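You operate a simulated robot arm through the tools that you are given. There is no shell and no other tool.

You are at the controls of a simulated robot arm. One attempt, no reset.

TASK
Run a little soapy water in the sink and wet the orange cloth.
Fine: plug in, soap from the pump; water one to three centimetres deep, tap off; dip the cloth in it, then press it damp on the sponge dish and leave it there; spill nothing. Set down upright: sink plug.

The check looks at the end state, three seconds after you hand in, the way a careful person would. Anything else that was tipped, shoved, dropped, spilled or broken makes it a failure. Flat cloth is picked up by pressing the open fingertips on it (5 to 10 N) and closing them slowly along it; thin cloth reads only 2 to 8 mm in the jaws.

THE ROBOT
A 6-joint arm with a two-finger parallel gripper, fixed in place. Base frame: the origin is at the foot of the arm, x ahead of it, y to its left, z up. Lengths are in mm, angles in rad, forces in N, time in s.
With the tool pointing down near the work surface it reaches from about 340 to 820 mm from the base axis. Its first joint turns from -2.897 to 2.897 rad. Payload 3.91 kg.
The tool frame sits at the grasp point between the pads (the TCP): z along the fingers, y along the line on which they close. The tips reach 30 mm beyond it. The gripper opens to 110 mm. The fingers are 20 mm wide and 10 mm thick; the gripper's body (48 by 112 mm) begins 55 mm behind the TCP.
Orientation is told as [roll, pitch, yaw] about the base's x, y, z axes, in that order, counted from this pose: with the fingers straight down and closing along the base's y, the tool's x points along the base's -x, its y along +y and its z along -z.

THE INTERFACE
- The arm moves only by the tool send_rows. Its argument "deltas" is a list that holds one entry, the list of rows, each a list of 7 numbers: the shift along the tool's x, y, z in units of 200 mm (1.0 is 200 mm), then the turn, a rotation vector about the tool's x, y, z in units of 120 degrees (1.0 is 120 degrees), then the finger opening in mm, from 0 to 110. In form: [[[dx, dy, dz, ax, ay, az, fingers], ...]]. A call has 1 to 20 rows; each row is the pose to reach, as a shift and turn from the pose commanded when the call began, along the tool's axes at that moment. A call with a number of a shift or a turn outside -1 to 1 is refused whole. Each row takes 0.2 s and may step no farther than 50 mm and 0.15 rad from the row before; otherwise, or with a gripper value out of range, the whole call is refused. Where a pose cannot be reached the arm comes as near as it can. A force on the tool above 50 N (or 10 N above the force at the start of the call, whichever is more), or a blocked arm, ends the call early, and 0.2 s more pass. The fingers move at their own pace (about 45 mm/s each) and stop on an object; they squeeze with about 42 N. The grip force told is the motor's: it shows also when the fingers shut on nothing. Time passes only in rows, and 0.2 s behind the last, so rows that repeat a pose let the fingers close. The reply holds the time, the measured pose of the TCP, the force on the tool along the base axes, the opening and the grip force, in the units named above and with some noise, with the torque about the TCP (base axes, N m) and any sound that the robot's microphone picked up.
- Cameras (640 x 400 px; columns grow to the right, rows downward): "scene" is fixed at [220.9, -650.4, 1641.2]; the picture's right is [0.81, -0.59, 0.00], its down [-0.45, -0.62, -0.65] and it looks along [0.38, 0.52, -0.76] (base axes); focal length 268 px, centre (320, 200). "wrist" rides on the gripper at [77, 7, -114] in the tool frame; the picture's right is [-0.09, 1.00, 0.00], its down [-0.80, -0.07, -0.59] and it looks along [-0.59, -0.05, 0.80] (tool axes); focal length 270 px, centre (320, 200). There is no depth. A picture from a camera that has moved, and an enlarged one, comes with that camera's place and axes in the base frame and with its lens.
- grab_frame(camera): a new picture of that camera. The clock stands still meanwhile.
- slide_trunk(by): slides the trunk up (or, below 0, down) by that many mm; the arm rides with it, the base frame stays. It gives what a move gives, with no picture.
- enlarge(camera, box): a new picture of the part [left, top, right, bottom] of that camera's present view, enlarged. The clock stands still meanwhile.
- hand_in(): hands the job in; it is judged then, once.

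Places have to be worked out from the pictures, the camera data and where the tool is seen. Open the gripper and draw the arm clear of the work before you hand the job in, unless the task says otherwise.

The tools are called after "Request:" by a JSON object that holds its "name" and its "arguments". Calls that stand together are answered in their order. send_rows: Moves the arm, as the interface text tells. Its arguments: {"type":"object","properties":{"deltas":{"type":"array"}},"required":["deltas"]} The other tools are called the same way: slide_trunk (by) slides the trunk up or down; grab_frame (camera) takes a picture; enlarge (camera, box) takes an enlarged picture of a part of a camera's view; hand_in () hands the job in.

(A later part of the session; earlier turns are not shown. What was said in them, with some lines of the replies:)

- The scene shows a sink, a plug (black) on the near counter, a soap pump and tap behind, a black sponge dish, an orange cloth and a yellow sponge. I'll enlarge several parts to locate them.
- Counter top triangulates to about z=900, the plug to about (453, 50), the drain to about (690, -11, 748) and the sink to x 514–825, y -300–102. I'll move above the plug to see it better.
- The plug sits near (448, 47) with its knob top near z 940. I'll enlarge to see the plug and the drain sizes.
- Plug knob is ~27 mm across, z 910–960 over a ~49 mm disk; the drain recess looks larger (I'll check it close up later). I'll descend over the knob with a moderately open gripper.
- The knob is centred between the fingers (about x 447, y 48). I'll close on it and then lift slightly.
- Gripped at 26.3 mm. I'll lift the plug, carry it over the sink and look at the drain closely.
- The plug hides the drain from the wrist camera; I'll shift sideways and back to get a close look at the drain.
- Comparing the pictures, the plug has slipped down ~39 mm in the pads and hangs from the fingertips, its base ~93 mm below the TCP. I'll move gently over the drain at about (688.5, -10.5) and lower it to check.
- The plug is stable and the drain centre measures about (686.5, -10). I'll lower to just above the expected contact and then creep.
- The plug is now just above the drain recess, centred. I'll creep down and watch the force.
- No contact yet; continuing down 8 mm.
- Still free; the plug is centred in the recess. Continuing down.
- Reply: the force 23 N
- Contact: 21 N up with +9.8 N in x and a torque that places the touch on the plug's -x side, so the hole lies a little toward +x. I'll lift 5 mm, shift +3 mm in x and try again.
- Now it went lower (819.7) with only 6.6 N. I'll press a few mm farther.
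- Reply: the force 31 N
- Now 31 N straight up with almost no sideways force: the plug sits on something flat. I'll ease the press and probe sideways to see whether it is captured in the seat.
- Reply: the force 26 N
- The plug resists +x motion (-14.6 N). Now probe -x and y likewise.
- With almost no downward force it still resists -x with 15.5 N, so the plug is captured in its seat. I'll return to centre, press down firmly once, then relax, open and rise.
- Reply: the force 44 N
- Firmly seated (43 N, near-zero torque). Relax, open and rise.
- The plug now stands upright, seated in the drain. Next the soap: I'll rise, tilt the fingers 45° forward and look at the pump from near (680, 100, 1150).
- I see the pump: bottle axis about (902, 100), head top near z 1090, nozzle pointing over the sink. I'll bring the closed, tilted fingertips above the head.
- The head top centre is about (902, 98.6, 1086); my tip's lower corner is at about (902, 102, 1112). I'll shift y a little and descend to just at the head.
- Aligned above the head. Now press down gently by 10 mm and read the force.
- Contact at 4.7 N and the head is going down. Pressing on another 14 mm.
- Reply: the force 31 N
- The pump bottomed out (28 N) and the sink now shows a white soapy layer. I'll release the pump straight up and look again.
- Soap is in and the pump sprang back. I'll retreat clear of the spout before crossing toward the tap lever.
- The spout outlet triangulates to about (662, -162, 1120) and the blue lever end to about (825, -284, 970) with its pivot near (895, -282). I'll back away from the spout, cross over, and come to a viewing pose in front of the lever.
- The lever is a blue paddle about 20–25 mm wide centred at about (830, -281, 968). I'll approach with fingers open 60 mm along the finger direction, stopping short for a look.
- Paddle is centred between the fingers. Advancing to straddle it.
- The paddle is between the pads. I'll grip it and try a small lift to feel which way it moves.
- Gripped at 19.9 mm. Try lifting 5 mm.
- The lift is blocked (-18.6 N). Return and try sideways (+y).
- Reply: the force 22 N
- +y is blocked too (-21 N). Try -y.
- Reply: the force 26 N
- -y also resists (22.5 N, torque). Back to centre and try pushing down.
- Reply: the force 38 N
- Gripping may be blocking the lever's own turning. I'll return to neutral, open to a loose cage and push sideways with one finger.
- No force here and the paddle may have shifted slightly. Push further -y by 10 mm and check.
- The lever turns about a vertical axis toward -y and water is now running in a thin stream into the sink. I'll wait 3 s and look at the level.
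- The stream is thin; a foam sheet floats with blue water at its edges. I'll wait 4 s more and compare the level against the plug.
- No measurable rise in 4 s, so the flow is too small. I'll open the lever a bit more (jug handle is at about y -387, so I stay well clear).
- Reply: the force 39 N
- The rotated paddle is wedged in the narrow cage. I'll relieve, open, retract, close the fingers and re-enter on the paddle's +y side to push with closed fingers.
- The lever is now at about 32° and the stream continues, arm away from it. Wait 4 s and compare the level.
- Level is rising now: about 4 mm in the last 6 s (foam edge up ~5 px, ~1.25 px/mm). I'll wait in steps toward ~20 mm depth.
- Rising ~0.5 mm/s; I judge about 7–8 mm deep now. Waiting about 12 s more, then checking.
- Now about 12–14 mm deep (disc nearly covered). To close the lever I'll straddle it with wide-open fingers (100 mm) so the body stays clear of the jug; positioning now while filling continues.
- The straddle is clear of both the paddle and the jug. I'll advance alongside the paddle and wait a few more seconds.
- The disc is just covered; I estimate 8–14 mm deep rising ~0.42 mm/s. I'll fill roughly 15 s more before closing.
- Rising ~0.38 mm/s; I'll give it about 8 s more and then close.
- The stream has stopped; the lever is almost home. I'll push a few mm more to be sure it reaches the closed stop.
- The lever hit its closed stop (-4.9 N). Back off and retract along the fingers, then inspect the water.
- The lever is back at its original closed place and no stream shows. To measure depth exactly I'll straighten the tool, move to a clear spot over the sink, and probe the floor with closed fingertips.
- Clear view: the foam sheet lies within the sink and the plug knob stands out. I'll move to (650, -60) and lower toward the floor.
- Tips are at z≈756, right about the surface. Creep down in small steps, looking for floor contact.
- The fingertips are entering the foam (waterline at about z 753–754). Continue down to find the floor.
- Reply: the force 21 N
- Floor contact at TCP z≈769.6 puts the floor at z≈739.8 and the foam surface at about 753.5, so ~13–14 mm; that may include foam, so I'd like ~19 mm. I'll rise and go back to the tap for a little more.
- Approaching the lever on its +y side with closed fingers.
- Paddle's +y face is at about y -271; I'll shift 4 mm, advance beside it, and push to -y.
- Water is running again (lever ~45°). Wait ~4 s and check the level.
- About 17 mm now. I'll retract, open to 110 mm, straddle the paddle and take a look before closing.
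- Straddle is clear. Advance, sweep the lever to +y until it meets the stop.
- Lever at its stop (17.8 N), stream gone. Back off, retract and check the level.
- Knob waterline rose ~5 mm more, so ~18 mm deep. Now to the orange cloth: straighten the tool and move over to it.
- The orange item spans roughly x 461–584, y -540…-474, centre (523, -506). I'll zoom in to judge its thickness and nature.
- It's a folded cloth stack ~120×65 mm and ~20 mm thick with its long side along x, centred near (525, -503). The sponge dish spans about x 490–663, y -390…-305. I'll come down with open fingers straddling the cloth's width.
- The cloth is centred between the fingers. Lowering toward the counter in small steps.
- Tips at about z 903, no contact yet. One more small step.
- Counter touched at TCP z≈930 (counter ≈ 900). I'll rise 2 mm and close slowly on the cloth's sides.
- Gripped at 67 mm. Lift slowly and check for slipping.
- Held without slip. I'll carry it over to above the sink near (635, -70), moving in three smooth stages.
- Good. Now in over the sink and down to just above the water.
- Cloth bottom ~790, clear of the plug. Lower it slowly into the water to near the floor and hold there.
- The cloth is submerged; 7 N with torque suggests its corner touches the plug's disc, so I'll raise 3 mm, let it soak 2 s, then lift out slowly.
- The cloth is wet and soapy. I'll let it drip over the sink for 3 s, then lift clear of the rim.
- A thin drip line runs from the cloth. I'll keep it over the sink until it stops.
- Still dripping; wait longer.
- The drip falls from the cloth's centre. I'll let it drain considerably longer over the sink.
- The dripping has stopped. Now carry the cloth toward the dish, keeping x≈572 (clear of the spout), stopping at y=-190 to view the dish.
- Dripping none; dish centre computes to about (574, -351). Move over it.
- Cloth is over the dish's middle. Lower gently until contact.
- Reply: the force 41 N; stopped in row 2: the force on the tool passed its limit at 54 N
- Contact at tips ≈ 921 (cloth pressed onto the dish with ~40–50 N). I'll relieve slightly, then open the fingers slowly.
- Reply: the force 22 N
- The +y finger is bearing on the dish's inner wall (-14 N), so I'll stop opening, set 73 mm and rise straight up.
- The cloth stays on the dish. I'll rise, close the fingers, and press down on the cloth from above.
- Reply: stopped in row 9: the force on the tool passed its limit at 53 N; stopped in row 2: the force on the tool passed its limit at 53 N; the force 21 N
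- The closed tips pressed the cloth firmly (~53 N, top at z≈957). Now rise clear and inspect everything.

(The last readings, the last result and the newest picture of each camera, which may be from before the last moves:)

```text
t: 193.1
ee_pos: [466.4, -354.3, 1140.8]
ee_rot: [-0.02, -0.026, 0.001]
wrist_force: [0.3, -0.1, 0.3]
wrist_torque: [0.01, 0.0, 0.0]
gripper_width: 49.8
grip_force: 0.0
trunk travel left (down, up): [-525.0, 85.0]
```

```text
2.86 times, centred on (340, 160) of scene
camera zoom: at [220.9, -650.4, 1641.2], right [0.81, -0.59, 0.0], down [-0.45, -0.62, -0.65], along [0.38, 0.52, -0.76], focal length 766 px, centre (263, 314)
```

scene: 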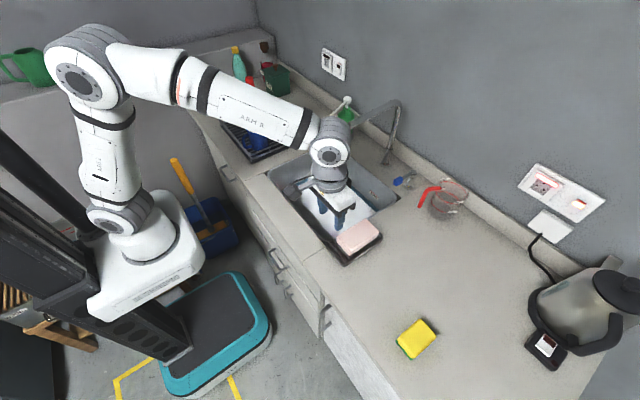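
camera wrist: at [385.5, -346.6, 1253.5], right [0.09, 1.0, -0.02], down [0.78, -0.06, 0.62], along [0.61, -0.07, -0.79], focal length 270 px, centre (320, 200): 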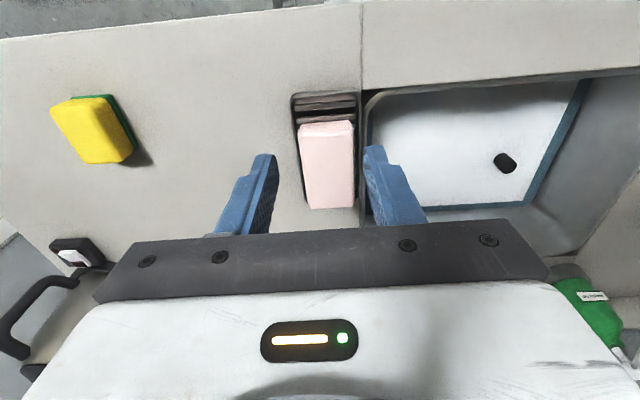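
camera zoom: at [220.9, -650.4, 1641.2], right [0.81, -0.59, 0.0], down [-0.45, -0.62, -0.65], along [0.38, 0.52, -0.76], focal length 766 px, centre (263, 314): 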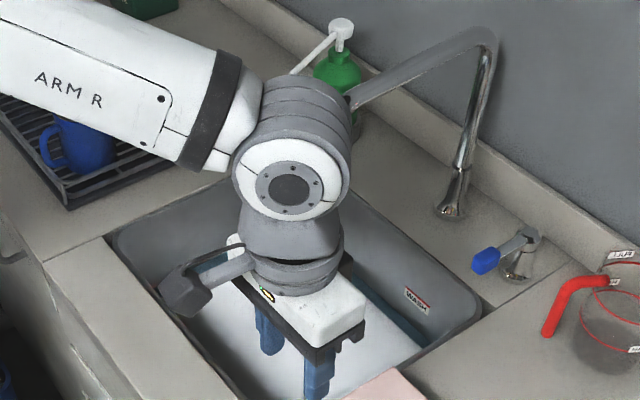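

The cloth rests on the dish and nothing else appears disturbed. I'll draw the arm up and away, then do a final inspection.

Request:
{"name": "send_rows", "arguments": {"deltas": [[[0.03, 0, -0.15, 0, 0, 0, 60], [0.06, 0, -0.35, 0, 0, 0, 60], [0.1, 0, -0.55, 0, 0, 0, 60], [0.15, 0, -0.75, 0, 0, 0, 60], [0.2, 0, -0.85, 0, 0, 0, 60], [0.2, 0, -0.85, 0, 0, 0, 60]]]}}

Request:
{"name": "grab_frame", "arguments": {"camera": "scene"}}

Request:
{"name": "enlarge", "arguments": {"camera": "scene", "box": [300, 160, 350, 205]}}

Request:
{"name": "enlarge", "arguments": {"camera": "wrist", "box": [200, 30, 460, 220]}}

Request:
{"name": "enlarge", "arguments": {"camera": "scene", "box": [320, 80, 460, 220]}}

```text
t: 194.4
ee_pos: [421.3, -351.0, 1309.1]
ee_rot: [-0.018, -0.026, 0.001]
wrist_force: [0.1, 0.2, -0.5]
wrist_torque: [-0.02, 0.01, 0.02]
gripper_width: 60.0
grip_force: 0.0
trunk travel left (down, up): [-525.0, 85.0]
```

```text
taken
```

scene: 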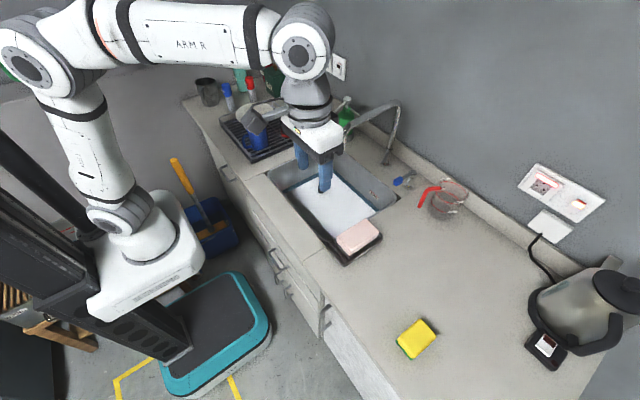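

```text
8.89 times, centred on (325, 182) of scene
camera zoom: at [220.9, -650.4, 1641.2], right [0.81, -0.59, 0.0], down [-0.45, -0.62, -0.65], along [0.38, 0.52, -0.76], focal length 2384 px, centre (276, 356)
```

zoom: 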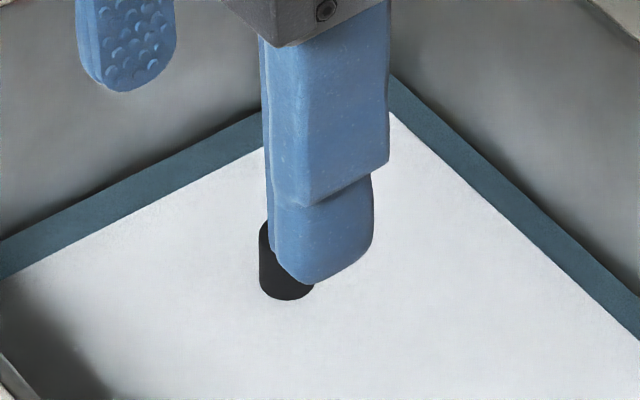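

```text
2.11 times, centred on (330, 125) of wrist
camera zoom: at [340.9, -343.8, 1422.0], right [0.09, 1.0, -0.02], down [0.78, -0.06, 0.62], along [0.61, -0.07, -0.79], focal length 569 px, centre (299, 358)
```

zoom: 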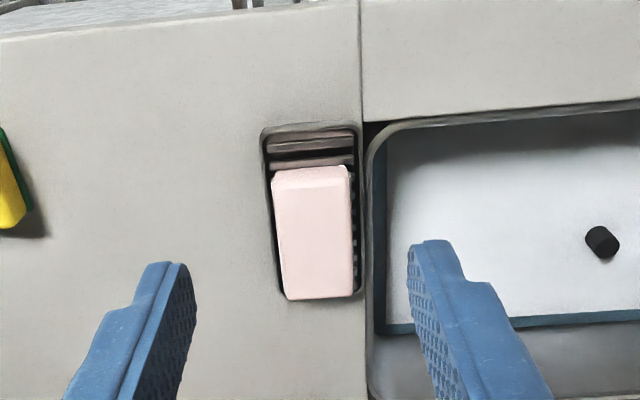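

```text
2.86 times, centred on (390, 150) of scene
camera zoom: at [220.9, -650.4, 1641.2], right [0.81, -0.59, 0.0], down [-0.45, -0.62, -0.65], along [0.38, 0.52, -0.76], focal length 766 px, centre (120, 343)
```

zoom: 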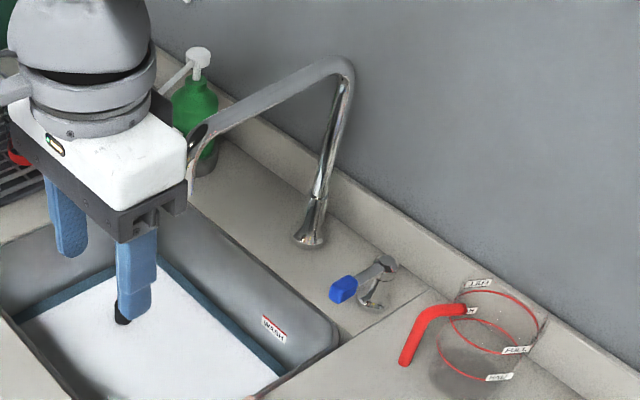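

Final check: plug upright, water steady at roughly 18 mm, tap lever closed with no stream, cloth on the dish, counter dry, arm clear with the gripper open. Handing in.

Request:
{"name": "hand_in", "arguments": {}}

```text
The job is handed in.
```

The job is handed in. The sink has soapy water in it, and the orange cloth is wet and lying on the sponge dish.

- **Plug:** it is seated upright in the drain. The water level held steady, so it isn't leaking noticeably.
- **Soap:** I pressed the pump once, fully, into the sink.
- **Water:** it is about 18 mm deep. I touched the sink floor once to measure the depth and read the surface off the camera pictures, so allow a few millimetres of error.
- **Tap:** the lever is back at its closed stop and no stream shows.
- **Cloth:** I dipped it almost to the bottom, then held it over the sink until it stopped dripping. I then set it on the dish and pressed it down at about 50 N. It turned from orange to pale pink when wetted.
- **Mishaps:** the plug slipped about 40 mm in the fingers while I carried it, but I kept hold of it. A corner of the cloth pressed the plug's disc with about 7 N during the dip. A finger also pushed against the dish's inner wall when I let go of the cloth. None of these visibly moved anything.

In the last pictures nothing else had been moved, and I saw no water outside the sink and dish.
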